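You operate a simulated robot arm through the tools that you are given. There is no shell and no other tool. Be economical: measure what you need, move in short steps, check, and stop when the job is done.

You are at the controls of a simulated two-armed robot. One attempt, no reset.

TASK
On the work table, fold the blue cloth in half and then in half again.

Only the result counts: the job must be done as asked and must still hold three seconds after the hand-in. Knocking over, shifting, dropping, spilling or breaking anything else fails it. Flat cloth is picked up by pressing the open fingertips on it (5 to 10 N) and closing them slowly along it; thin cloth reads only 2 to 8 mm in the jaws.

THE ROBOT
Two 7-joint arms with two-finger parallel grippers on one trunk, on a base that drives. Base frame: it is fixed to the floor where the robot stands at the start and does not move with it; the origin is under the middle of the robot, x ahead of it, y to its left, z up; the surface under the hand at the start is at about z = 90. Readings come in cm, rad, newtons and seconds.
The left shoulder is at the start at [12.4, 17.1, 116.2], the right one opposite. With the tool pointing down near the work surface each hand reaches from about 44 to 92 cm from the robot's upright axis, wherever it stands, measured 20 degrees to its own side. Places, roughly: work table [130, -20, 90]. Payload 4.4 kg a hand.
The TCP of each hand is the grasp point between the finger pads, 2.3 cm short of the fingertips. In the tool frame z runs along the fingers and y along their closing line. The gripper opens to 9.4 cm. The fingers are 3.8 cm wide and 1 cm thick; the gripper's body (5.4 by 9.6 cm) begins 3.9 cm behind the TCP.
Orientation is told as [roll, pitch, yaw] about the base's x, y, z axes, in that order, counted from this pose: with the fingers straight down and closing along the base's y, the tool's x points along the base's -x, its y along +y and its z along -z.

THE INTERFACE
- The arms move only by the tool play_rows. It takes "left_increments", "right_increments" or both (then of equal length, played together; a hand with none holds still); each is a list of rows, each a list of 7 numbers: the finger opening in cm, from 0 to 9.4, then the shift along the tool's x, y, z in cm, then the turn, a rotation vector about the tool's x, y, z in rad. In form: [[hand, x, y, z, wx, wy, wz], ...]. A call has 1 to 20 rows; each row shifts and turns the commanded pose from where the row before left it, along the tool's axes as they then stand. Rows are played at 5 a second. More than 5 cm and 0.15 rad between two rows, or a gripper value outside its range, and nothing of the call is played. A pose out of reach is approached as far as the arm can. The call stops where the force on the tool passes 40 N (or 10 N more than at its start, if that is more) or the arm is blocked; 0.2 s more then pass. The fingers move at their own pace (about 7.2 cm/s each) and stop on an object; they squeeze with about 43 N. The grip force told is the motor's: it shows also when the fingers shut on nothing. Time passes only in rows, and 0.2 s behind the last, so rows that do not move let the fingers close. It gives the time, the measured TCP pose, the force on the tool (base axes), the opening and the grip force at its end, in the units of the frame above (readings bear some noise), with the torque about the TCP (base axes, N m) and any sound that the robot's microphone picked up.
- Cameras (640 x 400 px; columns grow to the right, rows downward): "scene" is now at [23.83, -0.56, 128.21]; the picture's right is [-0.12, -0.99, 0.00], its down [-0.66, 0.08, -0.74] and it looks along [0.74, -0.09, -0.67] (base axes); focal length 214 px, centre (320, 200). "left" rides on the left gripper at [8.6, -1.6, -7.5] in its tool frame; the picture's right is [0.18, 0.98, 0.00], its down [-0.58, 0.11, -0.81] and it looks along [-0.79, 0.15, 0.59] (tool axes); focal length 243 px, centre (320, 200). "right" rides on the right gripper at [8.6, 1.6, -7.4] in its tool frame; the picture's right is [-0.18, 0.98, 0.00], its down [-0.58, -0.11, -0.81] and it looks along [-0.79, -0.15, 0.59] (tool axes); focal length 243 px, centre (320, 200).
- grab_frame(camera): a new picture of that camera. It takes no simulated time.
- slide_trunk(by): slides the trunk up (or, below 0, down) by that many cm; the arms and the scene camera ride with it, the base frame stays. It gives what a move gives, with no picture.
- base_move(legs): drives the robot by 1 to 6 legs, each [ahead, left, turn to the left] in cm, cm and rad, along the robot's own axes; the way and the turn of a leg run together, so that a leg with both is an arc; at most 150 cm and 3.142 rad a leg. The arms and the cameras ride along, it lands a little off, and it stops where it bumps. It gives what a move gives.
- head_to(pan, tilt): turns the head with the scene camera to pan (to the left, within 1.396 rad either way) and tilt (down, from -0.506 to 1.204), counted from straight ahead of the robot. It gives what a move gives.
- pixel_to_xyz(camera, pixels): for up to 12 pixels [column, row] of the newest picture of that camera ("zoom" is the newest enlarged one), the place [x, y, z] in the base frame of the surface seen there, good to about 0.3 cm, but the place of the scene camera against the robot may be out by one fixed shift of up to 1.8 cm in any direction. It takes no simulated time.
- enlarge(camera, box): a new picture of the part [left, top, right, bottom] of that camera's present view, enlarged. It takes no simulated time.
- sign_off(): hands the job in; it is judged then, once.

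Go step by step. Measure first, check grasps and placings, and put right what went wrong. The budget is 80 turns and 70 pictures, counting those below and the enlarged ones. Unless the task says otherwise, let go and move clear before handing in, and close with one line.

The tools are called by a JSON object that holds its "name" and its "arguments". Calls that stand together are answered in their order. play_rows: Moves the arms, as the interface text tells. Its arguments: {"type":"object","properties":{"left_increments":{"type":"array","items":{"type":"array","items":{"type":"number"}}},"right_increments":{"type":"array","items":{"type":"array","items":{"type":"number"}}}},"required":[]} The other tools are called the same way: slide_trunk (by) slides the trunk up or down; base_move (legs) drives the base; head_to (pan, tilt) turns the head that bears the scene camera; grab_frame (camera) takes a picture; pixel_to_xyz (camera, pixels) gives the place of the surface under pixels of a picture; enlarge (camera, box) takes an enlarged picture of a part of a camera's view; sign_off () hands the job in.

At the start:

```text
time_s: 0.0
left_position: [61.73, 5.05, 110.26]
left_orientation: [0.0, 0.0, 0.0]
left_force: [-0.6, 0.7, 0.3]
left_wrist_torque: [0.0, -0.03, 0.01]
left_width: 9.4
left_grip_force: 0.0
right_position: [39.84, -34.92, 108.85]
right_orientation: [-0.001, 0.001, 0.0]
right_force: [-0.1, -0.3, 0.4]
right_wrist_torque: [0.01, 0.01, 0.01]
right_width: 9.42
right_grip_force: 0.1
trunk travel left (down, up): [-17.5, 21.3]
robot x, y, heading: [0.2, -0.05, 0.002]
head pan, tilt: [-0.122, 0.731]
```

scene: 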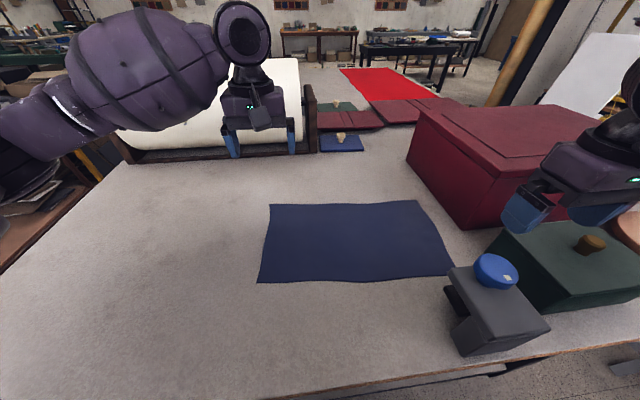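
right: 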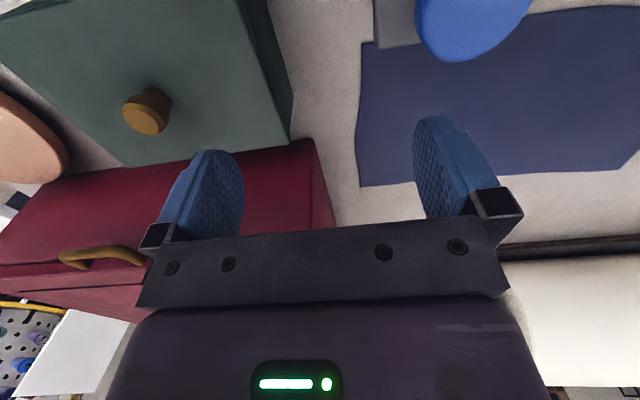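
left: 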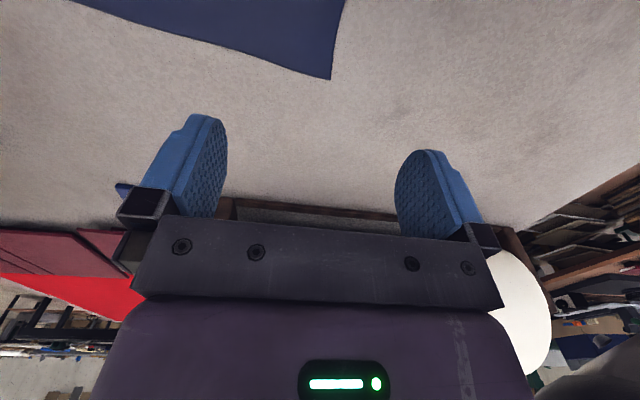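

The scene shows a blue cloth with corners near (270,204), (418,200), (453,275), (258,282), and a grey block with a blue knob by its near right corner. I measure these places first.

{"name": "pixel_to_xyz", "arguments": {"camera": "scene", "pixels": [[271, 206], [417, 202], [450, 273], [259, 281], [350, 240], [345, 280], [200, 250], [490, 270], [450, 290], [462, 350], [412, 160], [550, 240]]}}

{"name": "enlarge", "arguments": {"camera": "scene", "box": [220, 120, 540, 360]}}

```text
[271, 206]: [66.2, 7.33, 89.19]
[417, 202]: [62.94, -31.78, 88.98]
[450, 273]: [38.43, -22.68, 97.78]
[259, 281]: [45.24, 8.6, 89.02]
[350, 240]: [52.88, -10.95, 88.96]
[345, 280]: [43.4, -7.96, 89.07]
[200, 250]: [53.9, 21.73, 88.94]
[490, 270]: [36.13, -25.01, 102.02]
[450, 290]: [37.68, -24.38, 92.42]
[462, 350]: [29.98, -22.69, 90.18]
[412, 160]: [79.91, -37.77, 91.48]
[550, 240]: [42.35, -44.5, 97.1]
```

```text
1.67 times, centred on (380, 240) of scene
```

zoom: 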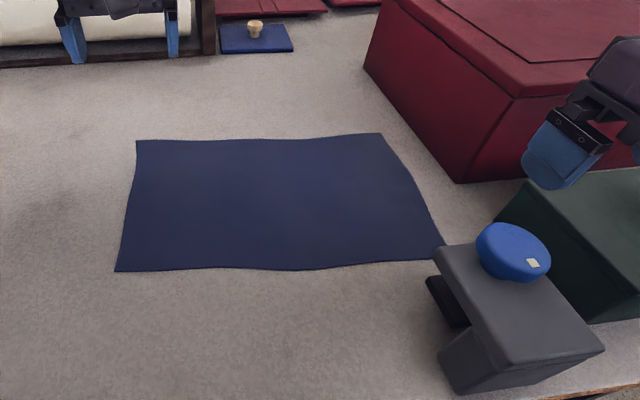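

The cloth runs roughly x 45–66, y 8 to -32, with its near right corner hidden behind the grey block. I check what stands farther off before planning.

{"name": "pixel_to_xyz", "arguments": {"camera": "scene", "pixels": [[380, 85], [340, 143], [345, 121], [310, 95], [180, 152], [400, 110], [400, 50], [444, 262], [436, 235], [430, 217], [455, 258], [470, 215]]}}

{"name": "head_to", "arguments": {"pan": -0.3, "tilt": 0.35}}

{"name": "grab_frame", "arguments": {"camera": "scene"}}

{"name": "grab_frame", "arguments": {"camera": "right"}}

{"name": "pixel_to_xyz", "arguments": {"camera": "right", "pixels": [[363, 60], [361, 180], [620, 168], [400, 25], [358, 130], [450, 50], [292, 100], [330, 200], [270, 60], [490, 175]]}}

```text
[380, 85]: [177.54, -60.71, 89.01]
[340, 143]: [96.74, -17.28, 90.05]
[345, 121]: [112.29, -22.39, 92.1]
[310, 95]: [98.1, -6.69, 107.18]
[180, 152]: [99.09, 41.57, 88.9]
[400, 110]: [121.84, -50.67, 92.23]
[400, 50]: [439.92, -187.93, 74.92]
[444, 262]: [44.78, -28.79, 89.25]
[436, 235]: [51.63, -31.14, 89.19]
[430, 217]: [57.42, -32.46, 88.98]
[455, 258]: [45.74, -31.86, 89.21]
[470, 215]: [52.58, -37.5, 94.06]
```

```text
time_s: 0.8
left_position: [61.69, 5.11, 110.26]
left_orientation: [-0.002, 0.001, 0.0]
left_force: [-1.0, 0.5, 0.1]
left_wrist_torque: [-0.01, 0.01, -0.01]
left_width: 9.42
left_grip_force: 0.1
right_position: [39.92, -34.95, 108.72]
right_orientation: [0.0, 0.002, 0.0]
right_force: [-0.1, -0.5, -0.5]
right_wrist_torque: [0.0, 0.02, -0.02]
right_width: 9.4
right_grip_force: 0.0
trunk travel left (down, up): [-17.5, 21.3]
robot x, y, heading: [0.07, 0.1, -0.003]
head pan, tilt: [-0.3, 0.351]
```

```text
65 pictures are left
```

scene: 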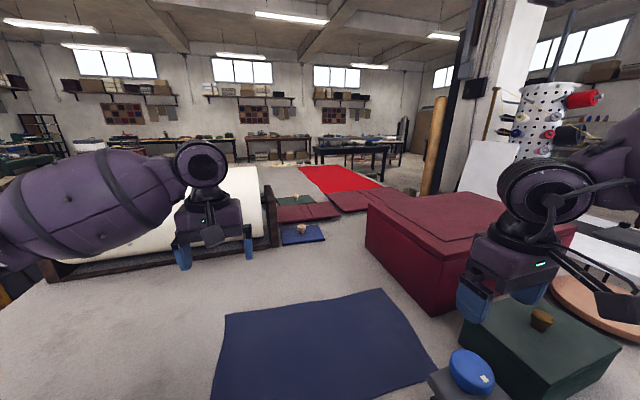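

```text
64 pictures are left
```

right: 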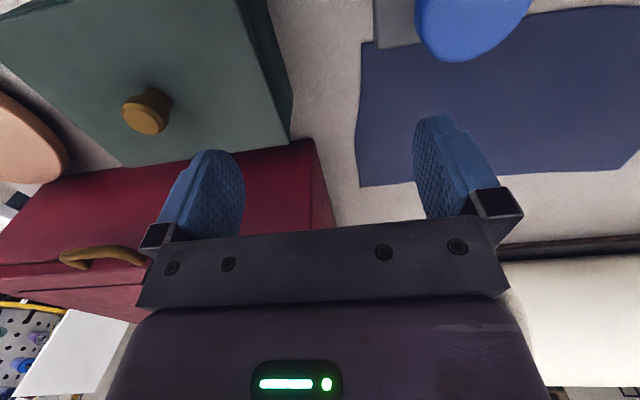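

```text
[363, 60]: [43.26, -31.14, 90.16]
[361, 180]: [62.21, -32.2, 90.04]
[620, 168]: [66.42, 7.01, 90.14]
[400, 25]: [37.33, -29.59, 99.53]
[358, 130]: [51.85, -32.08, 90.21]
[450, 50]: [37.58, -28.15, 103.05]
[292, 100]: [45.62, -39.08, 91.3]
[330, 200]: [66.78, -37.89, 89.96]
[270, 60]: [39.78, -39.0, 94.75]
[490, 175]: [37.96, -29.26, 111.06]
```

The gripper camera puts the table at z≈90.0 and the scene camera at 89.0, so I'll correct scene readings by about [-0.3,-0.4,+1.0]. Next I look more closely at the near right corner by the grey block.

{"name": "head_to", "arguments": {"pan": -0.3, "tilt": 0.9}}

{"name": "grab_frame", "arguments": {"camera": "scene"}}

{"name": "enlarge", "arguments": {"camera": "right", "box": [240, 0, 560, 200]}}

{"name": "pixel_to_xyz", "arguments": {"camera": "right", "pixels": [[410, 42], [378, 46], [374, 10], [416, 44], [470, 60], [525, 15], [363, 47]]}}

```text
time_s: 1.8
left_position: [61.66, 5.1, 110.35]
left_orientation: [0.0, -0.001, 0.001]
left_force: [-1.2, -0.8, 0.4]
left_wrist_torque: [0.01, -0.02, -0.02]
left_width: 9.42
left_grip_force: 0.1
right_position: [39.79, -34.96, 108.75]
right_orientation: [0.0, 0.0, -0.001]
right_force: [0.1, -0.3, 0.0]
right_wrist_torque: [0.03, -0.03, 0.0]
right_width: 9.4
right_grip_force: 0.1
trunk travel left (down, up): [-17.5, 21.3]
robot x, y, heading: [0.33, 0.19, 0.0]
head pan, tilt: [-0.3, 0.901]
```

```text
63 pictures are left
```

scene: 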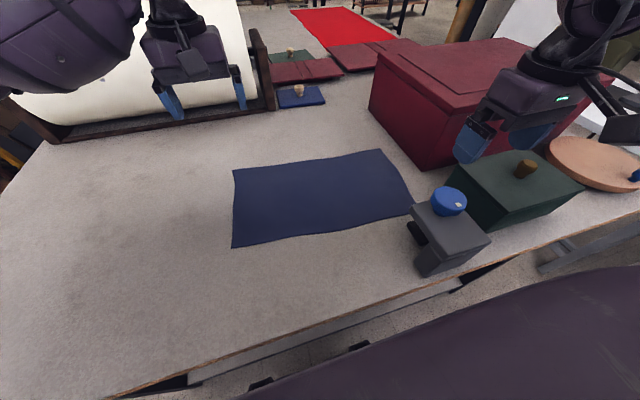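

```text
2.00 times, centred on (400, 100) of right
```

zoom: 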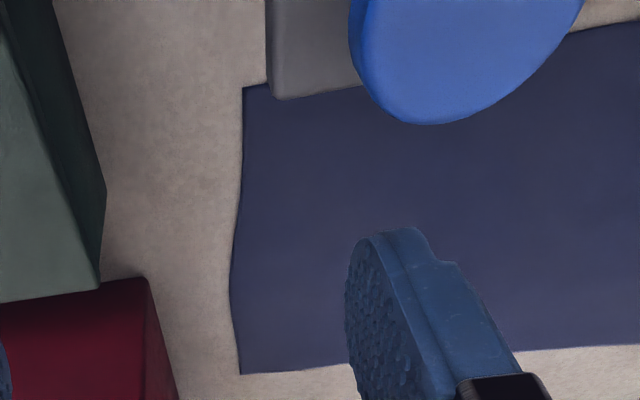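

```text
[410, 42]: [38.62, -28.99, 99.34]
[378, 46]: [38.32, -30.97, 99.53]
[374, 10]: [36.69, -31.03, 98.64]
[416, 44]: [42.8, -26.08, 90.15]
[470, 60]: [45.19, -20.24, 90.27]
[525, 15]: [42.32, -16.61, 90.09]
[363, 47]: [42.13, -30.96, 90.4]
```

The block's top edge is at x≈38.5, clear of the cloth, whose corners are about FL(66.4,7), FR(62.2,-32), NR(41.5,-31), NL(45,8). I'll bring both hands over the two far corners with a 4 cm opening.

{"name": "play_rows", "arguments": {"left_increments": [[4, 0, 0, 0, 0, 0, 0], [4, 0, 0, 0, 0, 0, 0], [4, -1.7, -0.8, 0, 0, 0, 0], [4, -1.6, -0.8, 0, 0, 0, 0], [4, 0, 0, 4, 0, 0, 0], [4, 0, 0, 4, 0, 0, 0], [4, 0, 0, 2, 0, 0, 0], [4, 0, 0, 0, 0, 0, 0]], "right_increments": [[4, 0, 3, -3, 0, 0, 0], [4, 0, 3.2, 0, 0, 0, 0], [4, -4.4, 0, 0, 0, 0, 0], [4, -4.4, 0, 0, 0, 0, 0], [4, -4.4, 0, 0, 0, 0, 0], [4, -4.4, 0, 4, 0, 0, 0], [4, -4.2, 0, 4, 0, 0, 0], [4, 0, 0, 4, 0, 0, 0]]}}

{"name": "grab_frame", "arguments": {"camera": "left"}}

{"name": "grab_frame", "arguments": {"camera": "right"}}

```text
refused: row 6 steps farther than a row can; nothing moved
```

```text
61 pictures are left
```

left: 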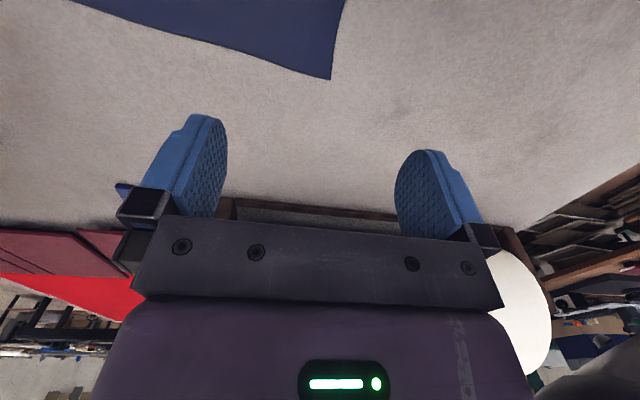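

```text
60 pictures are left
```

right: 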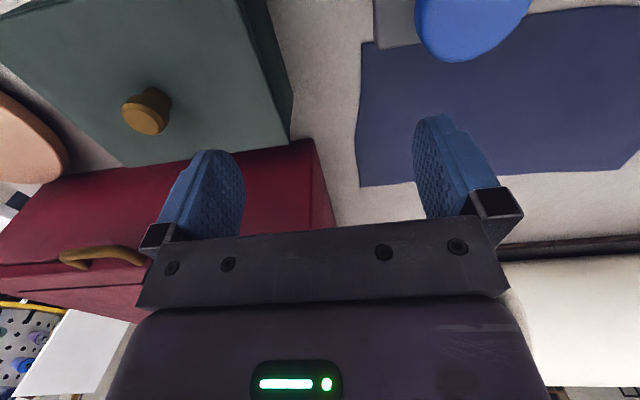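

Nothing moved because a diagonal row was over 5 cm. I repeat it with smaller rows.

{"name": "play_rows", "arguments": {"left_increments": [[4, 0, 0, 0, 0, 0, 0], [4, 0, 0, 0, 0, 0, 0], [4, -1.7, -0.8, 0, 0, 0, 0], [4, -1.6, -0.8, 0, 0, 0, 0], [4, 0, 0, 3, 0, 0, 0], [4, 0, 0, 3, 0, 0, 0], [4, 0, 0, 3, 0, 0, 0], [4, 0, 0, 0, 0, 0, 0], [4, 0, 0, 1, 0, 0, 0], [4, 0, 0, 0, 0, 0, 0]], "right_increments": [[4, 0, 3, -3, 0, 0, 0], [4, 0, 3.2, 0, 0, 0, 0], [4, -4.4, 0, 0, 0, 0, 0], [4, -4.4, 0, 0, 0, 0, 0], [4, -4.4, 0, 0, 0, 0, 0], [4, -4.4, 0, 0, 0, 0, 0], [4, -4.2, 0, 0, 0, 0, 0], [4, 0, 0, 4, 0, 0, 0], [4, 0, 0, 4, 0, 0, 0], [4, 0, 0, 4, 0, 0, 0]]}}

{"name": "grab_frame", "arguments": {"camera": "left"}}

{"name": "grab_frame", "arguments": {"camera": "right"}}

```text
time_s: 4.0
left_position: [65.07, 3.51, 100.25]
left_orientation: [0.0, 0.002, 0.001]
left_force: [-1.4, 0.4, 0.1]
left_wrist_torque: [-0.01, -0.03, 0.0]
left_width: 3.98
left_grip_force: 0.1
right_position: [61.7, -28.72, 99.77]
right_orientation: [0.0, 0.0, -0.001]
right_force: [0.0, -0.3, -0.3]
right_wrist_torque: [0.0, 0.01, -0.01]
right_width: 3.99
right_grip_force: 0.0
trunk travel left (down, up): [-17.5, 21.3]
robot x, y, heading: [0.03, -0.14, -0.004]
head pan, tilt: [-0.3, 0.901]
```

```text
59 pictures are left
```

left: 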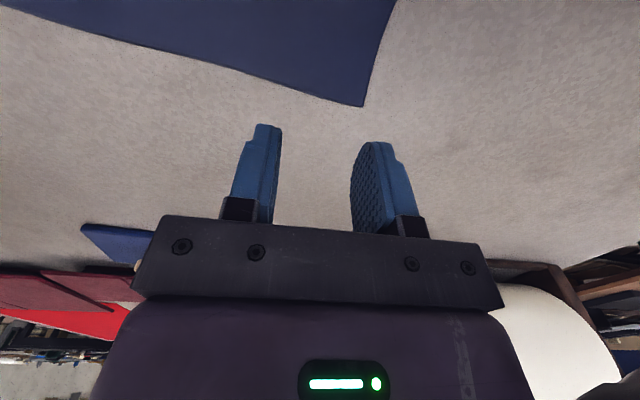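

```text
58 pictures are left
```

right: 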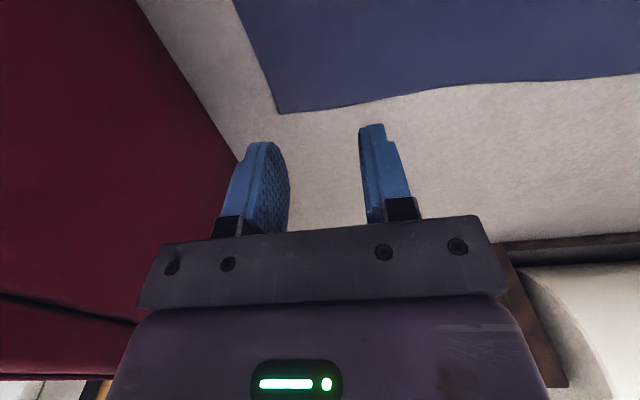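

{"name": "pixel_to_xyz", "arguments": {"camera": "left", "pixels": [[360, 104], [280, 85], [310, 94], [200, 58]]}}

{"name": "pixel_to_xyz", "arguments": {"camera": "right", "pixels": [[282, 111], [330, 107], [380, 98], [430, 85], [220, 140]]}}

```text
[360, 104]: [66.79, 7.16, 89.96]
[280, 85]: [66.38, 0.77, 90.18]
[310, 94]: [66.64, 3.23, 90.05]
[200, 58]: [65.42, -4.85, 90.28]
```

```text
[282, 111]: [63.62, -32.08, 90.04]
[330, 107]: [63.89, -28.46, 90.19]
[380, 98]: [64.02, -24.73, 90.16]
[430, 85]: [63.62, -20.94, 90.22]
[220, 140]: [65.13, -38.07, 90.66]
```

The near-view edge is at x≈66.6 at the left hand and x≈63.9 at the right, so I shift the right hand 0.7 ahead and go down close to the cloth.

{"name": "play_rows", "arguments": {"left_increments": [[4, 0, 0, 2.5, 0, 0, 0], [4, 0, 0, 2.5, 0, 0, 0], [4, 0, 0, 2, 0, 0, 0], [4, 0, 0, 0.5, 0, 0, 0], [4, 0, 0, 0.3, 0, 0, 0]], "right_increments": [[4, -0.7, 0, 2.5, 0, 0, 0], [4, 0, 0, 2.5, 0, 0, 0], [4, 0, 0, 1.7, 0, 0, 0], [4, 0, 0, 0.4, 0, 0, 0], [4, 0, 0, 0.3, 0, 0, 0]]}}

```text
time_s: 5.2
left_position: [64.96, 3.53, 92.55]
left_orientation: [0.0, -0.001, 0.0]
left_force: [-0.4, 0.4, 2.1]
left_wrist_torque: [0.01, 0.02, -0.03]
left_width: 3.99
left_grip_force: 0.1
right_position: [62.2, -28.79, 92.43]
right_orientation: [0.001, -0.002, 0.0]
right_force: [0.3, -0.4, 0.5]
right_wrist_torque: [0.0, 0.03, -0.02]
right_width: 4.01
right_grip_force: 0.0
trunk travel left (down, up): [-17.5, 21.3]
robot x, y, heading: [0.22, 0.04, 0.003]
head pan, tilt: [-0.3, 0.901]
```

The left hand is just touching (2 N) and the right is about to. I press down a little more.

{"name": "play_rows", "arguments": {"left_increments": [[4, 0, 0, 0.1, 0, 0, 0], [4, 0, 0, 0.1, 0, 0, 0]], "right_increments": [[4, 0, 0, 0.15, 0, 0, 0], [4, 0, 0, 0.15, 0, 0, 0]]}}

```text
time_s: 5.8
left_position: [64.99, 3.55, 92.41]
left_orientation: [-0.002, -0.004, 0.001]
left_force: [2.1, 1.7, 13.7]
left_wrist_torque: [0.19, 0.0, -0.07]
left_width: 4.02
left_grip_force: 0.0
right_position: [62.05, -28.94, 92.65]
right_orientation: [-0.001, -0.003, 0.002]
right_force: [-0.7, 0.2, 0.3]
right_wrist_torque: [-0.05, -0.01, 0.01]
right_width: 4.0
right_grip_force: 0.0
right hand out of reach, approached as far as the arm can: row 1
trunk travel left (down, up): [-17.5, 21.3]
robot x, y, heading: [0.09, -0.52, 0.001]
head pan, tilt: [-0.3, 0.901]
```

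The left hand presses 13.7 N, a bit much, and the right is at its reach limit in height. I raise both hands and lower the trunk 8 cm to give the arms room.

{"name": "play_rows", "arguments": {"left_increments": [[4, 0, 0, -3, 0, 0, 0], [4, 0, 0, -3, 0, 0, 0], [4, 0, 0, -3, 0, 0, 0], [4, 0, 0, -2, 0, 0, 0]], "right_increments": [[4, 0, 0, -3, 0, 0, 0], [4, 0, 0, -3, 0, 0, 0], [4, 0, 0, -3, 0, 0, 0], [4, 0, 0, -2, 0, 0, 0]]}}

{"name": "slide_trunk", "arguments": {"by": -8}}

{"name": "grab_frame", "arguments": {"camera": "scene"}}

```text
time_s: 6.8
left_position: [64.9, 3.5, 103.38]
left_orientation: [0.001, 0.0, 0.0]
left_force: [0.0, 0.1, -0.3]
left_wrist_torque: [-0.02, 0.01, 0.02]
left_width: 4.01
left_grip_force: 0.0
right_position: [62.02, -29.02, 103.42]
right_orientation: [0.0, -0.002, 0.0]
right_force: [-0.1, 1.0, -0.2]
right_wrist_torque: [0.01, 0.0, -0.01]
right_width: 4.01
right_grip_force: 0.2
trunk travel left (down, up): [-17.5, 21.3]
robot x, y, heading: [0.09, -0.19, -0.001]
head pan, tilt: [-0.3, 0.901]
```

```text
time_s: 8.0
left_position: [64.79, 3.59, 95.65]
left_orientation: [0.0, -0.005, 0.002]
left_force: [-0.3, -0.8, 1.8]
left_wrist_torque: [0.02, -0.04, -0.01]
left_width: 3.99
left_grip_force: 0.1
right_position: [61.92, -28.78, 95.7]
right_orientation: [0.0, -0.004, -0.001]
right_force: [0.2, 0.1, 0.6]
right_wrist_torque: [-0.02, -0.05, 0.0]
right_width: 4.0
right_grip_force: 0.0
trunk travel left (down, up): [-9.5, 29.3]
robot x, y, heading: [0.38, 0.05, 0.003]
head pan, tilt: [-0.3, 0.901]
```

```text
57 pictures are left
```

scene: 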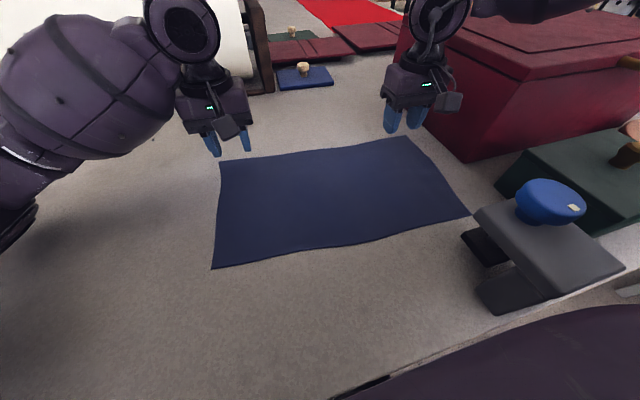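

Nothing moved. I check how the right forearm sits above the red box before going lower.

{"name": "head_to", "arguments": {"pan": -0.7, "tilt": 0.5}}

{"name": "grab_frame", "arguments": {"camera": "scene"}}

{"name": "pixel_to_xyz", "arguments": {"camera": "scene", "pixels": [[300, 150], [250, 110], [400, 130], [330, 60], [400, 60], [350, 180]]}}

```text
time_s: 8.9
left_position: [65.0, 3.46, 95.16]
left_orientation: [0.001, -0.001, -0.001]
left_force: [0.0, -0.5, 0.2]
left_wrist_torque: [-0.03, 0.03, 0.0]
left_width: 3.98
left_grip_force: 0.0
right_position: [62.17, -28.82, 95.43]
right_orientation: [0.0, 0.001, 0.0]
right_force: [0.2, 0.1, -0.9]
right_wrist_torque: [-0.03, 0.03, -0.01]
right_width: 4.0
right_grip_force: 0.1
trunk travel left (down, up): [-9.5, 29.3]
robot x, y, heading: [-0.04, -0.3, -0.002]
head pan, tilt: [-0.7, 0.499]
```

```text
56 pictures are left
```

scene: 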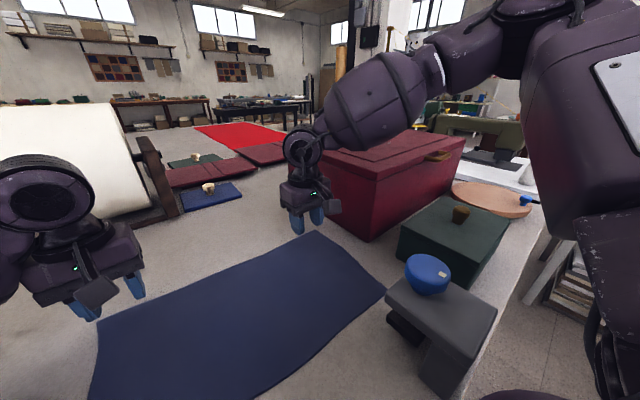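

```text
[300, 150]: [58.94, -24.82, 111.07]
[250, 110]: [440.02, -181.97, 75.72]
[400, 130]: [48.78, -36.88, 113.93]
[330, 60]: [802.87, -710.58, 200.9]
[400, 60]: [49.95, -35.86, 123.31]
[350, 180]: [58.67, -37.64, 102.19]
```

The right forearm (underside z≈113) clears the red box. I lower both hands to contact.

{"name": "pixel_to_xyz", "arguments": {"camera": "scene", "pixels": [[380, 165], [440, 150], [340, 165]]}}

{"name": "play_rows", "arguments": {"left_increments": [[4, 0, 0, 1.5, 0, 0, 0], [4, 0, 0, 0.8, 0, 0, 0], [4, 0, 0, 0.3, 0, 0, 0], [4, 0, 0, 0, 0, 0, 0]], "right_increments": [[4, -0.4, 0, 1.5, 0, 0, 0], [4, 0, 0, 0.8, 0, 0, 0], [4, 0, 0, 0.4, 0, 0, 0], [4, 0, 0, 0.1, 0, 0, 0]]}}

```text
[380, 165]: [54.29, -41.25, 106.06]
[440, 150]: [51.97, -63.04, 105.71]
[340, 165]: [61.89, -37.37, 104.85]
```

```text
time_s: 9.9
left_position: [65.17, 3.46, 93.97]
left_orientation: [0.001, -0.025, 0.001]
left_force: [-0.3, 0.0, -0.6]
left_wrist_torque: [0.03, 0.02, 0.01]
left_width: 4.03
left_grip_force: 0.0
right_position: [62.6, -28.93, 93.04]
right_orientation: [0.004, -0.009, -0.001]
right_force: [-0.5, -0.5, -0.4]
right_wrist_torque: [-0.02, 0.01, 0.03]
right_width: 3.99
right_grip_force: 0.0
trunk travel left (down, up): [-9.5, 29.3]
robot x, y, heading: [-0.04, 0.13, 0.001]
head pan, tilt: [-0.7, 0.499]
```

The left hand lagged at z 94 with a slight tilt. I wait to see whether it settles.

{"name": "play_rows", "arguments": {"left_increments": [[4, 0, 0, 0, 0, 0, 0], [4, 0, 0, 0, 0, 0, 0]], "right_increments": [[4, 0, 0, 0, 0, 0, 0], [4, 0, 0, 0, 0, 0, 0]]}}

{"name": "head_to", "arguments": {"pan": 0.3, "tilt": 0.7}}

{"name": "grab_frame", "arguments": {"camera": "scene"}}

```text
time_s: 10.5
left_position: [65.09, 3.37, 94.04]
left_orientation: [0.003, -0.025, 0.002]
left_force: [0.0, 0.4, 0.0]
left_wrist_torque: [0.02, -0.03, 0.02]
left_width: 4.0
left_grip_force: 0.0
right_position: [62.43, -29.08, 92.88]
right_orientation: [0.002, -0.009, 0.0]
right_force: [0.3, -0.2, -0.3]
right_wrist_torque: [0.01, -0.02, 0.0]
right_width: 4.0
right_grip_force: 0.0
trunk travel left (down, up): [-9.5, 29.3]
robot x, y, heading: [-0.05, 0.02, 0.001]
head pan, tilt: [-0.7, 0.499]
```

```text
time_s: 11.7
left_position: [65.01, 3.53, 93.99]
left_orientation: [0.004, -0.024, 0.0]
left_force: [-0.8, 0.6, -0.1]
left_wrist_torque: [-0.01, 0.0, 0.01]
left_width: 3.99
left_grip_force: 0.0
right_position: [62.39, -29.08, 92.89]
right_orientation: [0.003, -0.007, 0.0]
right_force: [-0.5, 0.6, 0.4]
right_wrist_torque: [-0.01, -0.03, 0.0]
right_width: 4.04
right_grip_force: 0.2
trunk travel left (down, up): [-9.5, 29.3]
robot x, y, heading: [0.32, 0.09, 0.001]
head pan, tilt: [0.3, 0.7]
```

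```text
55 pictures are left
```

scene: 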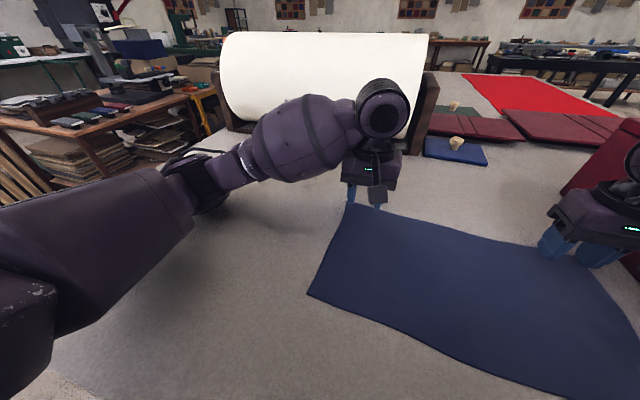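

The left elbow has come down onto the table at (195,205), so lowering the trunk was the wrong way. I raise the trunk above its starting height.

{"name": "slide_trunk", "arguments": {"by": 14}}

{"name": "play_rows", "arguments": {"left_increments": [[4, 0, 0, 3, 0, 0, 0], [4, 0, 0, 3, 0, 0, 0], [4, 0, 0, 3, 0, 0, 0], [4, 0, 0, 2, 0, 0, 0], [4, 0, 0, 0, 0, 0, 0]], "right_increments": [[4, 0, 0, 3, 0, 0, 0], [4, 0, 0, 3, 0, 0, 0], [4, 0, 0, 3, 0, 0, 0], [4, 0, 0, 2, 0, 0, 0], [4, 0, 0, 0, 0, 0, 0]]}}

{"name": "grab_frame", "arguments": {"camera": "scene"}}

```text
time_s: 13.4
left_position: [65.11, 3.49, 106.41]
left_orientation: [-0.001, 0.004, 0.0]
left_force: [0.6, -0.8, -0.2]
left_wrist_torque: [-0.04, 0.0, 0.02]
left_width: 4.01
left_grip_force: 0.3
right_position: [61.42, -28.8, 111.48]
right_orientation: [0.0, -0.096, -0.002]
right_force: [0.0, 0.3, 0.0]
right_wrist_torque: [0.0, -0.01, -0.02]
right_width: 3.99
right_grip_force: 0.1
trunk travel left (down, up): [-23.5, 15.3]
robot x, y, heading: [0.16, 0.04, -0.001]
head pan, tilt: [0.3, 0.7]
```

```text
time_s: 14.6
left_position: [64.8, 3.59, 95.71]
left_orientation: [-0.002, 0.001, 0.0]
left_force: [0.3, -0.5, 0.7]
left_wrist_torque: [0.01, 0.05, 0.03]
left_width: 4.03
left_grip_force: 0.1
right_position: [59.28, -31.02, 102.77]
right_orientation: [0.001, -0.098, -0.001]
right_force: [0.2, 0.5, -0.4]
right_wrist_torque: [0.0, -0.01, 0.01]
right_width: 4.02
right_grip_force: 0.0
right hand out of reach, approached as far as the arm can: row 1, 2, 3, 4
trunk travel left (down, up): [-23.5, 15.3]
robot x, y, heading: [-0.04, -0.18, -0.002]
head pan, tilt: [0.3, 0.7]
```

```text
54 pictures are left
```

scene: 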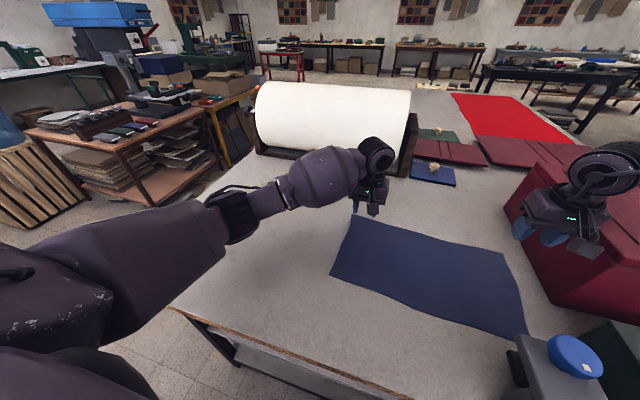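

The left arm is fine now, but the right arm reached a limit and drifted to (59.3,-31,102.8). I look at the right arm's shape.

{"name": "head_to", "arguments": {"pan": -0.75, "tilt": 0.4}}

{"name": "grab_frame", "arguments": {"camera": "scene"}}

```text
time_s: 15.9
left_position: [64.9, 3.54, 95.69]
left_orientation: [0.0, 0.0, 0.002]
left_force: [-0.4, 0.0, -0.1]
left_wrist_torque: [-0.01, -0.02, -0.02]
left_width: 3.99
left_grip_force: 0.2
right_position: [59.26, -31.01, 102.78]
right_orientation: [0.002, -0.098, -0.002]
right_force: [-0.1, 0.9, -0.8]
right_wrist_torque: [-0.01, 0.0, 0.03]
right_width: 4.0
right_grip_force: 0.0
trunk travel left (down, up): [-23.5, 15.3]
robot x, y, heading: [-0.33, -0.11, 0.002]
head pan, tilt: [-0.75, 0.4]
```

```text
53 pictures are left
```

scene: 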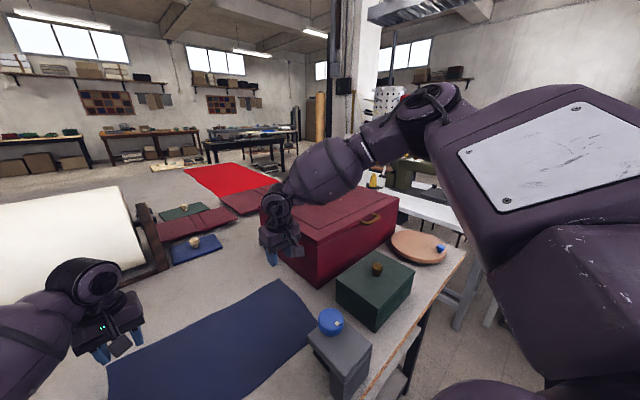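

The right elbow stays high and outside, with the forearm coming in from the right. I test whether yawing the right tool about 0.45 rad to line up with the forearm frees it.

{"name": "play_rows", "arguments": {"right_increments": [[4, 0, 0, 0, 0, 0, -0.15], [4, 0, 0, 0, 0, 0, -0.15], [4, 0, 0, 0, 0, 0, -0.15], [4, 0, 0, 0, 0, 0, 0]]}}

```text
time_s: 16.9
left_position: [64.9, 3.46, 95.74]
left_orientation: [0.0, 0.001, 0.0]
left_force: [-0.3, -0.7, 0.1]
left_wrist_torque: [-0.04, -0.01, -0.02]
left_width: 4.01
left_grip_force: 0.1
right_position: [59.28, -31.08, 102.82]
right_orientation: [-0.041, -0.088, 0.452]
right_force: [0.0, 0.0, 0.3]
right_wrist_torque: [-0.01, 0.03, -0.02]
right_width: 4.01
right_grip_force: 0.0
trunk travel left (down, up): [-23.5, 15.3]
robot x, y, heading: [0.06, -0.3, 0.003]
head pan, tilt: [-0.75, 0.4]
```

The yaw played without a reach warning. Now I level the tool and move to the wanted spot in short steps.

{"name": "play_rows", "arguments": {"right_increments": [[4, 0, 0, 0, -0.075, 0.061, 0], [4, 0, 0, 0, 0, 0, 0], [4, -1.8, 0.2, 0, 0, 0, 0], [4, -1.9, 0.2, 0, 0, 0, 0], [4, 0, 0, 2, 0, 0, 0], [4, 0, 0, 2, 0, 0, 0], [4, 0, 0, 0, 0, 0, 0]]}}

```text
time_s: 18.5
left_position: [64.89, 3.38, 95.72]
left_orientation: [0.0, 0.0, -0.001]
left_force: [-0.2, -0.1, 0.3]
left_wrist_torque: [0.02, 0.0, -0.01]
left_width: 3.98
left_grip_force: 0.1
right_position: [57.93, -31.66, 101.81]
right_orientation: [0.033, -0.027, 0.451]
right_force: [0.6, -0.5, 0.2]
right_wrist_torque: [0.01, -0.02, 0.04]
right_width: 4.0
right_grip_force: 0.0
right hand out of reach, approached as far as the arm can: row 1, 3, 4, 5, 6
trunk travel left (down, up): [-23.5, 15.3]
robot x, y, heading: [0.07, 0.72, 0.002]
head pan, tilt: [-0.75, 0.4]
```

Still limited, so the yaw isn't the cause; the high-elbow posture is. I lift both hands, return the trunk to its starting height and test reaching far out with the right arm above the table.

{"name": "play_rows", "arguments": {"left_increments": [[4, 0, 0, -4, 0, 0, 0], [4, 0, 0, -4, 0, 0, 0], [4, 0, 0, -4, 0, 0, 0], [4, 0, 0, 0, 0, 0, 0]], "right_increments": [[4, 0, 0, -4, 0, 0, 0.15], [4, 0, 0, -4, 0, 0, 0.15], [4, 0, 0, -4, 0, 0, 0.15], [4, 0, 0, 0, -0.033, -0.027, 0]]}}

{"name": "slide_trunk", "arguments": {"by": -6}}

{"name": "play_rows", "arguments": {"right_increments": [[4, -4, 0, 0, 0, 0, 0], [4, -4, 0, 0, 0, 0, 0], [4, -4, 0, 0, 0, 0, 0], [4, -4, 0, 0, 0, 0, 0], [4, 0, 0, 0, 0, 0, 0]]}}

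{"name": "grab_frame", "arguments": {"camera": "scene"}}

```text
time_s: 19.5
left_position: [65.04, 3.59, 107.65]
left_orientation: [0.002, 0.002, 0.0]
left_force: [-0.3, 0.1, -1.3]
left_wrist_torque: [-0.01, -0.01, 0.02]
left_width: 4.0
left_grip_force: 0.0
right_position: [58.09, -32.12, 113.84]
right_orientation: [0.075, -0.035, -0.003]
right_force: [0.6, -0.4, 0.4]
right_wrist_torque: [0.0, 0.02, 0.0]
right_width: 3.98
right_grip_force: 0.0
trunk travel left (down, up): [-23.5, 15.3]
robot x, y, heading: [0.55, 0.09, 0.0]
head pan, tilt: [-0.75, 0.4]
```

```text
time_s: 20.5
left_position: [64.82, 3.56, 102.03]
left_orientation: [-0.001, -0.003, 0.002]
left_force: [-1.0, 0.4, 0.7]
left_wrist_torque: [0.0, -0.01, -0.01]
left_width: 4.01
left_grip_force: 0.1
right_position: [57.64, -32.11, 108.08]
right_orientation: [0.073, -0.042, 0.002]
right_force: [-0.8, -0.8, 1.5]
right_wrist_torque: [-0.02, 0.0, 0.04]
right_width: 3.96
right_grip_force: 0.1
trunk travel left (down, up): [-17.5, 21.3]
robot x, y, heading: [0.17, -0.21, 0.0]
head pan, tilt: [-0.75, 0.4]
```

```text
time_s: 21.7
left_position: [65.1, 3.52, 101.61]
left_orientation: [0.0, -0.001, 0.0]
left_force: [0.0, 0.2, -0.8]
left_wrist_torque: [-0.02, 0.0, -0.01]
left_width: 4.04
left_grip_force: 0.2
right_position: [71.78, -32.63, 108.39]
right_orientation: [0.074, -0.034, -0.001]
right_force: [-0.1, 0.6, 0.4]
right_wrist_torque: [-0.02, -0.02, 0.01]
right_width: 4.02
right_grip_force: 0.0
right hand out of reach, approached as far as the arm can: row 4
trunk travel left (down, up): [-17.5, 21.3]
robot x, y, heading: [0.07, -0.11, 0.003]
head pan, tilt: [-0.75, 0.4]
```

```text
52 pictures are left
```

scene: 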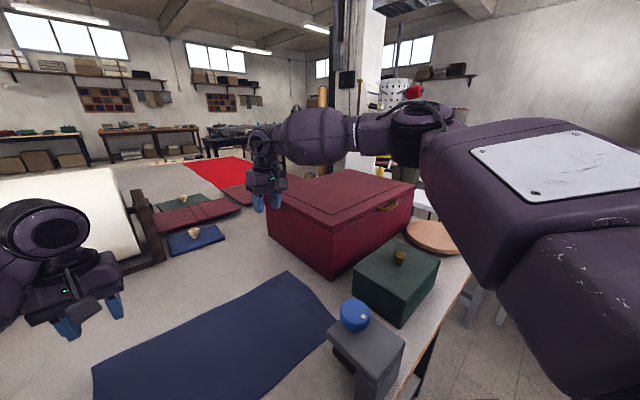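

The right arm stops at x≈71.8 with the elbow far out to the side, and it prefers tipping its fingers forward. I'll let it: pitch the right tool -0.3 so the fingers point slightly ahead, then return over the corner.

{"name": "play_rows", "arguments": {"right_increments": [[4, 0, 0, 0, 0.05, -0.13, 0], [4, 0, 0, 0, 0.023, -0.13, 0], [4, 2.5, 1.8, 0, 0, 0, 0], [4, 2.5, 1.8, 0, 0, 0, 0], [4, 2, 0, 0, 0, 0, 0], [4, 0, 0, 3, 0, 0, 0], [4, 0, 0, 3, 0, 0, 0], [4, 0, 0, 3, 0, 0, 0], [4, 0, 0, 0, 0, 0, 0]]}}

```text
time_s: 23.7
left_position: [64.98, 3.57, 101.74]
left_orientation: [-0.001, 0.002, -0.002]
left_force: [-0.1, 0.0, -0.5]
left_wrist_torque: [0.03, -0.01, 0.0]
left_width: 4.0
left_grip_force: 0.0
right_position: [67.66, -28.92, 97.97]
right_orientation: [0.001, -0.298, -0.009]
right_force: [1.4, -0.2, 1.2]
right_wrist_torque: [-0.01, -0.01, -0.01]
right_width: 4.02
right_grip_force: 0.0
trunk travel left (down, up): [-17.5, 21.3]
robot x, y, heading: [0.24, -0.39, 0.004]
head pan, tilt: [-0.75, 0.4]
```

With the tilt the right hand follows without limits. I tilt the left alike and bring both to about 1 cm above contact.

{"name": "play_rows", "arguments": {"left_increments": [[4, 0, 0, 0, 0, -0.15, 0], [4, 0, 0, 0, 0, -0.15, 0], [4, 0.3, 0, 3.9, 0, 0, 0], [4, 0.3, 0, 3.97, 0, 0, 0], [4, 0, 0, 0, 0, 0, 0]], "right_increments": [[4, 1.2, 0, 0.7, 0, 0, 0], [4, 1.2, 0, 0.7, 0, 0, 0], [4, 1.2, 0, 0.7, 0, 0, 0], [4, 1.1, 0, 0.64, 0, 0, 0], [4, 0, 0, 0, 0, 0, 0]]}}

{"name": "head_to", "arguments": {"pan": -0.15, "tilt": 0.75}}

{"name": "grab_frame", "arguments": {"camera": "scene"}}

{"name": "grab_frame", "arguments": {"camera": "right"}}

{"name": "grab_frame", "arguments": {"camera": "left"}}

```text
time_s: 24.9
left_position: [66.75, 3.63, 94.0]
left_orientation: [0.0, -0.299, 0.0]
left_force: [0.7, -0.3, -0.2]
left_wrist_torque: [0.01, 0.0, -0.01]
left_width: 4.0
left_grip_force: 0.1
right_position: [64.05, -28.87, 93.98]
right_orientation: [0.002, -0.297, -0.008]
right_force: [0.1, 0.5, -0.1]
right_wrist_torque: [0.0, 0.01, 0.02]
right_width: 4.0
right_grip_force: 0.0
trunk travel left (down, up): [-17.5, 21.3]
robot x, y, heading: [-0.13, -0.47, 0.004]
head pan, tilt: [-0.75, 0.4]
```

```text
time_s: 25.9
left_position: [66.8, 3.42, 93.89]
left_orientation: [0.001, -0.302, -0.001]
left_force: [1.0, 0.3, -0.3]
left_wrist_torque: [-0.03, 0.02, -0.01]
left_width: 3.98
left_grip_force: 0.0
right_position: [64.02, -28.82, 93.98]
right_orientation: [0.001, -0.294, -0.009]
right_force: [1.2, -0.3, 0.4]
right_wrist_torque: [-0.01, 0.01, 0.0]
right_width: 4.02
right_grip_force: 0.0
trunk travel left (down, up): [-17.5, 21.3]
robot x, y, heading: [0.01, 0.16, -0.002]
head pan, tilt: [-0.15, 0.75]
```

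```text
51 pictures are left
```

scene: 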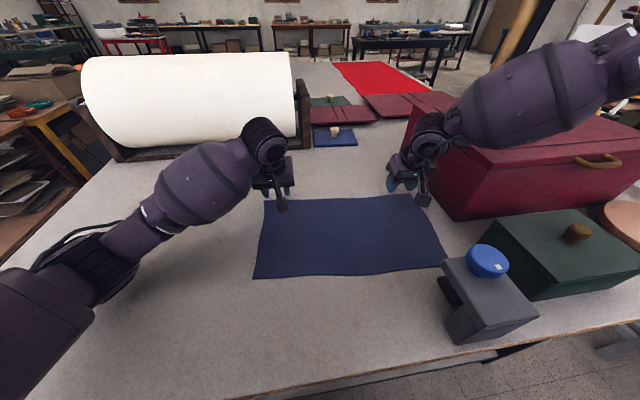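

```text
50 pictures are left
```

right: 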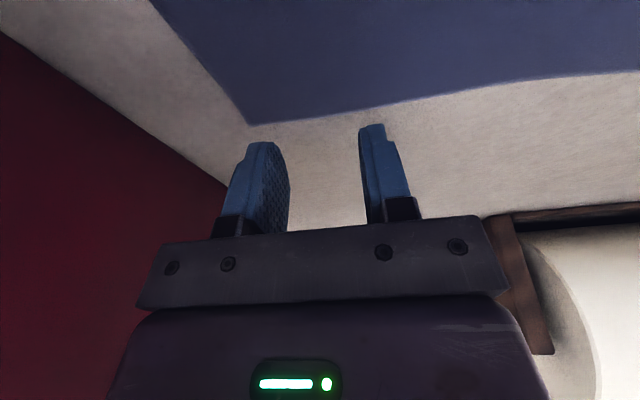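

```text
49 pictures are left
```

left: 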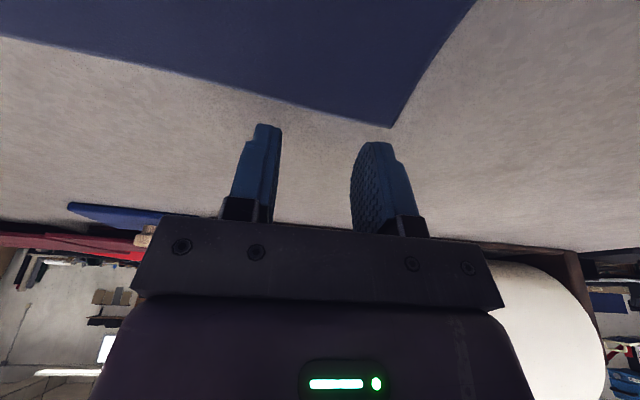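

{"name": "pixel_to_xyz", "arguments": {"camera": "left", "pixels": [[392, 126], [330, 113], [290, 102], [263, 126], [378, 146]]}}

{"name": "pixel_to_xyz", "arguments": {"camera": "right", "pixels": [[252, 123], [310, 116], [345, 109], [400, 98], [262, 145], [372, 126]]}}

```text
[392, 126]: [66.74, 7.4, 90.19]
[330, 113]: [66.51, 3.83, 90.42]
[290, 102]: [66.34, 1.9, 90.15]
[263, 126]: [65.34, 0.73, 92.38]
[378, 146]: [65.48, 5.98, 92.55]
```

```text
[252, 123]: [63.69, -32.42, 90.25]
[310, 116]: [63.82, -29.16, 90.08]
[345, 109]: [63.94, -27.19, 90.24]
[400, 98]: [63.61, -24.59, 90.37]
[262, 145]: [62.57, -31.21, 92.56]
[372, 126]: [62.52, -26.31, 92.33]
```

The fingertips are about 1.2 cm inside the far edge at both corners. I lower slowly to press.

{"name": "play_rows", "arguments": {"left_increments": [[4, 0.15, 0, 0.48, 0, 0, 0], [4, 0.1, 0, 0.32, 0, 0, 0], [4, 0.045, 0, 0.143, 0, 0, 0], [4, 0, 0, 0, 0, 0, 0]], "right_increments": [[4, 0.15, 0, 0.48, 0, 0, 0], [4, 0.1, 0, 0.32, 0, 0, 0], [4, 0.045, 0, 0.143, 0, 0, 0], [4, 0, 0, 0, 0, 0, 0]]}}

```text
time_s: 26.9
left_position: [66.84, 3.57, 93.5]
left_orientation: [0.002, -0.306, 0.0]
left_force: [-0.6, 0.5, 0.7]
left_wrist_torque: [-0.04, 0.01, -0.01]
left_width: 4.01
left_grip_force: 0.1
right_position: [63.9, -28.9, 93.27]
right_orientation: [0.003, -0.299, -0.009]
right_force: [0.2, 0.1, -0.8]
right_wrist_torque: [-0.02, -0.01, -0.03]
right_width: 3.99
right_grip_force: 0.0
trunk travel left (down, up): [-17.5, 21.3]
robot x, y, heading: [-0.21, -0.14, 0.001]
head pan, tilt: [-0.15, 0.75]
```

{"name": "play_rows", "arguments": {"left_increments": [[4, 0.06, 0, 0.19, 0, 0, 0], [4, 0.045, 0, 0.14, 0, 0, 0], [4, 0, 0, 0, 0, 0, 0]], "right_increments": [[4, 0.06, 0, 0.19, 0, 0, 0], [4, 0.045, 0, 0.14, 0, 0, 0], [4, 0, 0, 0, 0, 0, 0]]}}

```text
time_s: 27.7
left_position: [67.13, 3.86, 94.08]
left_orientation: [0.004, -0.324, 0.004]
left_force: [0.6, 1.2, 0.4]
left_wrist_torque: [0.01, -0.02, -0.01]
left_width: 3.99
left_grip_force: 0.1
right_position: [63.9, -28.78, 93.2]
right_orientation: [0.002, -0.302, -0.01]
right_force: [0.0, -0.1, 0.1]
right_wrist_torque: [0.05, 0.02, 0.02]
right_width: 3.99
right_grip_force: 0.2
trunk travel left (down, up): [-17.5, 21.3]
robot x, y, heading: [0.0, -0.17, -0.002]
head pan, tilt: [-0.15, 0.75]
```

The left hand rises as I push down, its tilt pressing the elbow on the table again. I raise the trunk 4 cm and try again.

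{"name": "slide_trunk", "arguments": {"by": 4}}

{"name": "play_rows", "arguments": {"left_increments": [[4, 0.3, 0, 0.95, 0, 0, 0], [4, 0.3, 0, 0.95, 0, 0, 0], [4, 0.3, 0, 0.95, 0, 0, 0], [4, 0, 0, 0, 0, 0, 0]], "right_increments": [[4, 0.3, 0, 0.95, 0, 0, 0], [4, 0.3, 0, 0.95, 0, 0, 0], [4, 0.3, 0, 0.95, 0, 0, 0], [4, 0, 0, 0, 0, 0, 0]]}}

```text
time_s: 28.5
left_position: [66.77, 3.39, 96.02]
left_orientation: [0.0, -0.292, 0.0]
left_force: [1.1, 0.1, 0.6]
left_wrist_torque: [0.01, 0.01, -0.03]
left_width: 4.0
left_grip_force: 0.1
right_position: [63.83, -28.98, 100.18]
right_orientation: [0.005, -0.362, -0.01]
right_force: [0.6, 0.0, -0.7]
right_wrist_torque: [0.0, 0.03, -0.03]
right_width: 4.04
right_grip_force: 0.1
trunk travel left (down, up): [-21.5, 17.3]
robot x, y, heading: [0.03, -0.05, -0.003]
head pan, tilt: [-0.15, 0.75]
```

```text
time_s: 29.5
left_position: [67.0, 3.44, 94.48]
left_orientation: [0.002, -0.313, 0.0]
left_force: [-0.2, 0.0, 0.0]
left_wrist_torque: [0.02, 0.04, 0.0]
left_width: 4.01
left_grip_force: 0.0
right_position: [62.73, -29.9, 98.84]
right_orientation: [0.006, -0.371, -0.011]
right_force: [-0.4, -0.6, 0.5]
right_wrist_torque: [-0.05, 0.03, 0.02]
right_width: 3.99
right_grip_force: 0.1
right hand out of reach, approached as far as the arm can: row 1, 2, 3
trunk travel left (down, up): [-21.5, 17.3]
robot x, y, heading: [-0.18, -0.14, -0.002]
head pan, tilt: [-0.15, 0.75]
```

Both arms fight each other over trunk height because the right elbow is in an awkward high posture. I try to re-posture the right arm: lift it, point the fingers forward, stretch out ahead, then bring the fingers back down.

{"name": "play_rows", "arguments": {"left_increments": [[4, -0.6, 0, -1.9, 0, 0, 0], [4, -0.6, 0, -1.9, 0, 0, 0], [4, -0.6, 0, -1.9, 0, 0, 0], [4, 0, 0, 0, 0, 0.15, 0], [4, 0, 0, 0, 0, 0.15, 0], [4, 0, 0, 0, 0, 0, 0], [4, 0, 0, 0, 0, 0, 0], [4, 0, 0, 0, 0, 0, 0], [4, 0, 0, 0, 0, 0, 0], [4, 0, 0, 0, 0, 0, 0], [4, 0, 0, 0, 0, 0, 0], [4, 0, 0, 0, 0, 0, 0], [4, 0, 0, 0, 0, 0, 0], [4, 0, 0, 0, 0, 0, 0], [4, 0, 0, 0, 0, 0, 0], [4, 0, 0, 0, 0, 0, 0], [4, 0, 0, 0, 0, 0, 0]], "right_increments": [[4, -1.63, 0, -4.2, 0, 0, 0], [4, -1.63, 0, -4.2, 0, 0, 0], [4, -1.63, 0, -4.2, 0, 0, 0], [4, -1.63, 0, -4.2, 0, 0, 0], [4, -1.63, 0, -4.2, 0, 0, 0], [4, -1.63, 0, -4.2, 0, 0, 0], [4, 0, 0, 0, 0, -0.145, 0], [4, 0, 0, 0, 0, -0.145, 0], [4, 0, 0, 0, 0, -0.145, 0], [4, 0, 0, 0, 0, -0.145, 0], [4, 0, 0, 0, 0, -0.145, 0], [4, 0, 0, 0, 0, -0.145, 0], [4, 0, 0, 4.5, 0, 0, 0], [4, 0, 0, 4.5, 0, 0, 0], [4, 0, 0, 4.5, 0, 0, 0], [4, 0, 0, 4.5, 0, 0, 0], [4, 0, 0, 0, 0, 0, 0]]}}

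{"name": "grab_frame", "arguments": {"camera": "scene"}}

```text
time_s: 33.1
left_position: [66.8, 3.66, 99.66]
left_orientation: [-0.001, 0.001, 0.001]
left_force: [-0.5, 1.1, 0.5]
left_wrist_torque: [0.02, 0.0, 0.02]
left_width: 4.02
left_grip_force: 0.0
right_position: [79.12, -30.38, 120.03]
right_orientation: [0.007, -1.239, -0.016]
right_force: [-0.8, -1.4, 0.6]
right_wrist_torque: [0.01, 0.0, 0.0]
right_width: 4.01
right_grip_force: 0.2
right hand out of reach, approached as far as the arm can: row 16
trunk travel left (down, up): [-21.5, 17.3]
robot x, y, heading: [-0.18, -0.29, 0.0]
head pan, tilt: [-0.15, 0.75]
```

```text
48 pictures are left
```

scene: 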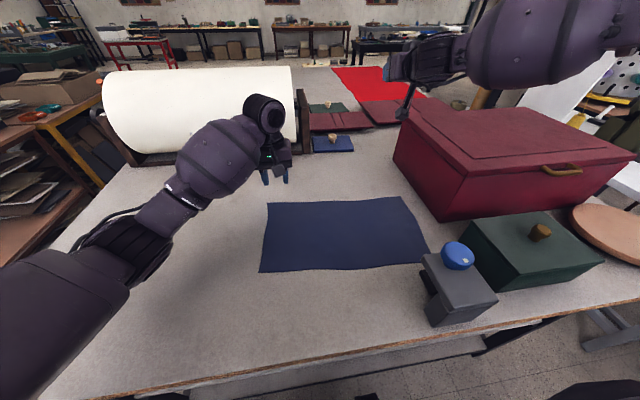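

The right elbow won't open there, so I go back to what works: right tool tilted -0.3, left upright, trunk a bit lower (-2.5), where both could reach the cloth.

{"name": "play_rows", "arguments": {"left_increments": [[4, 0, 0, -3, 0, 0, 0], [4, 0, 0, -3, 0, 0, 0], [4, 0.6, 0, 0, 0, 0, 0], [4, 0.6, 0, 0, 0, 0, 0], [4, 0.6, 0, 0, 0, 0, 0], [4, 0, 0, 0, 0, 0, 0], [4, 0, 0, 0, 0, 0, 0], [4, 0, 0, 0, 0, 0, 0], [4, 0, 0, 0, 0, 0, 0], [4, 0, 0, 0, 0, 0, 0], [4, 0, 0, 0, 0, 0, 0]], "right_increments": [[4, 0, 0, -4, 0, 0, 0], [4, 0, 0, -4, 0, 0, 0], [4, 0, 0, -4, 0, 0, 0], [4, 0, 0, -4, 0, 0, 0], [4, 0, 0, 0, 0, 0.134, 0], [4, 0, 0, 0, 0, 0.134, 0], [4, 0, 0, 0, 0, 0.134, 0], [4, 0, 0, 0, 0, 0.134, 0], [4, 0, 0, 0, 0, 0.134, 0], [4, 0, 0, 0, 0, 0.134, 0], [4, 0, 0, 0, 0, 0.134, 0]]}}

{"name": "slide_trunk", "arguments": {"by": -6.5}}

{"name": "play_rows", "arguments": {"right_increments": [[4, 1.33, 0, 4.3, 0, 0, 0], [4, 1.33, 0, 4.3, 0, 0, 0], [4, 1.33, 0, 4.3, 0, 0, 0], [4, 1.33, 0, 4.3, 0, 0, 0], [4, 0, 0, 0, 0, 0, 0]]}}

```text
time_s: 35.5
left_position: [65.03, 3.6, 105.63]
left_orientation: [-0.002, 0.003, 0.002]
left_force: [-0.2, -0.3, -0.1]
left_wrist_torque: [0.02, -0.02, 0.0]
left_width: 3.98
left_grip_force: 0.1
right_position: [64.07, -30.31, 125.07]
right_orientation: [0.004, -0.296, -0.008]
right_force: [0.1, -0.2, -0.6]
right_wrist_torque: [0.02, 0.0, -0.02]
right_width: 4.02
right_grip_force: 0.0
trunk travel left (down, up): [-21.5, 17.3]
robot x, y, heading: [0.16, 0.18, -0.003]
head pan, tilt: [-0.15, 0.75]
```

```text
time_s: 36.6
left_position: [64.79, 3.55, 99.42]
left_orientation: [0.0, -0.003, 0.001]
left_force: [-0.5, 0.9, 0.9]
left_wrist_torque: [0.02, -0.01, 0.05]
left_width: 4.02
left_grip_force: 0.1
right_position: [63.88, -30.26, 118.88]
right_orientation: [0.003, -0.303, -0.009]
right_force: [-1.3, 0.4, -0.7]
right_wrist_torque: [0.01, -0.01, 0.02]
right_width: 4.0
right_grip_force: 0.1
trunk travel left (down, up): [-15.0, 23.8]
robot x, y, heading: [0.31, 0.37, 0.003]
head pan, tilt: [-0.15, 0.75]
```

```text
time_s: 37.8
left_position: [64.89, 3.53, 99.34]
left_orientation: [0.0, -0.002, 0.0]
left_force: [-0.1, -0.6, -0.4]
left_wrist_torque: [0.0, 0.0, 0.02]
left_width: 4.0
left_grip_force: 0.0
right_position: [64.02, -30.27, 100.69]
right_orientation: [0.002, -0.301, -0.009]
right_force: [0.3, -1.0, 0.1]
right_wrist_torque: [0.04, 0.02, 0.01]
right_width: 4.01
right_grip_force: 0.1
trunk travel left (down, up): [-15.0, 23.8]
robot x, y, heading: [0.11, 0.16, 0.003]
head pan, tilt: [-0.15, 0.75]
```

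Both are clean. I lower both close to contact.

{"name": "play_rows", "arguments": {"left_increments": [[4, 0, 0, 2.5, 0, 0, 0], [4, 0, 0, 2.5, 0, 0, 0], [4, 0, 0, 1.3, 0, 0, 0], [4, 0, 0, 0.3, 0, 0, 0], [4, 0, 0, 0, 0, 0, 0]], "right_increments": [[4, 0.7, 1.3, 2.3, 0, 0, 0], [4, 0.8, 0, 2.6, 0, 0, 0], [4, 0.4, 0, 1.35, 0, 0, 0], [4, 0.26, 0, 0.8, 0, 0, 0], [4, 0.05, 0, 0.15, 0, 0, 0]]}}

```text
time_s: 39.0
left_position: [64.91, 3.54, 92.59]
left_orientation: [0.001, 0.001, -0.002]
left_force: [0.5, 0.0, 0.5]
left_wrist_torque: [-0.02, -0.04, -0.03]
left_width: 4.02
left_grip_force: 0.0
right_position: [64.17, -28.86, 93.06]
right_orientation: [0.003, -0.299, -0.009]
right_force: [-0.5, -0.5, -0.2]
right_wrist_torque: [0.0, 0.03, 0.01]
right_width: 4.01
right_grip_force: 0.1
trunk travel left (down, up): [-15.0, 23.8]
robot x, y, heading: [0.07, 0.05, 0.004]
head pan, tilt: [-0.15, 0.75]
```

Both track well now. I press in small steps.

{"name": "play_rows", "arguments": {"left_increments": [[4, 0, 0, 0.12, 0, 0, 0], [4, 0, 0, 0.08, 0, 0, 0], [4, 0, 0, 0, 0, 0, 0]], "right_increments": [[4, 0.06, 0, 0.19, 0, 0, 0], [4, 0.04, 0, 0.14, 0, 0, 0], [4, 0, 0, 0, 0, 0, 0]]}}

```text
time_s: 39.8
left_position: [65.01, 3.54, 92.6]
left_orientation: [0.001, -0.002, 0.0]
left_force: [0.2, 0.8, 3.5]
left_wrist_torque: [0.03, 0.0, 0.0]
left_width: 3.99
left_grip_force: 0.0
right_position: [64.08, -28.85, 92.92]
right_orientation: [0.004, -0.301, -0.006]
right_force: [1.3, -0.5, 5.3]
right_wrist_torque: [-0.08, 0.02, 0.05]
right_width: 4.0
right_grip_force: 0.0
trunk travel left (down, up): [-15.0, 23.8]
robot x, y, heading: [-0.25, 0.15, -0.0]
head pan, tilt: [-0.15, 0.75]
```

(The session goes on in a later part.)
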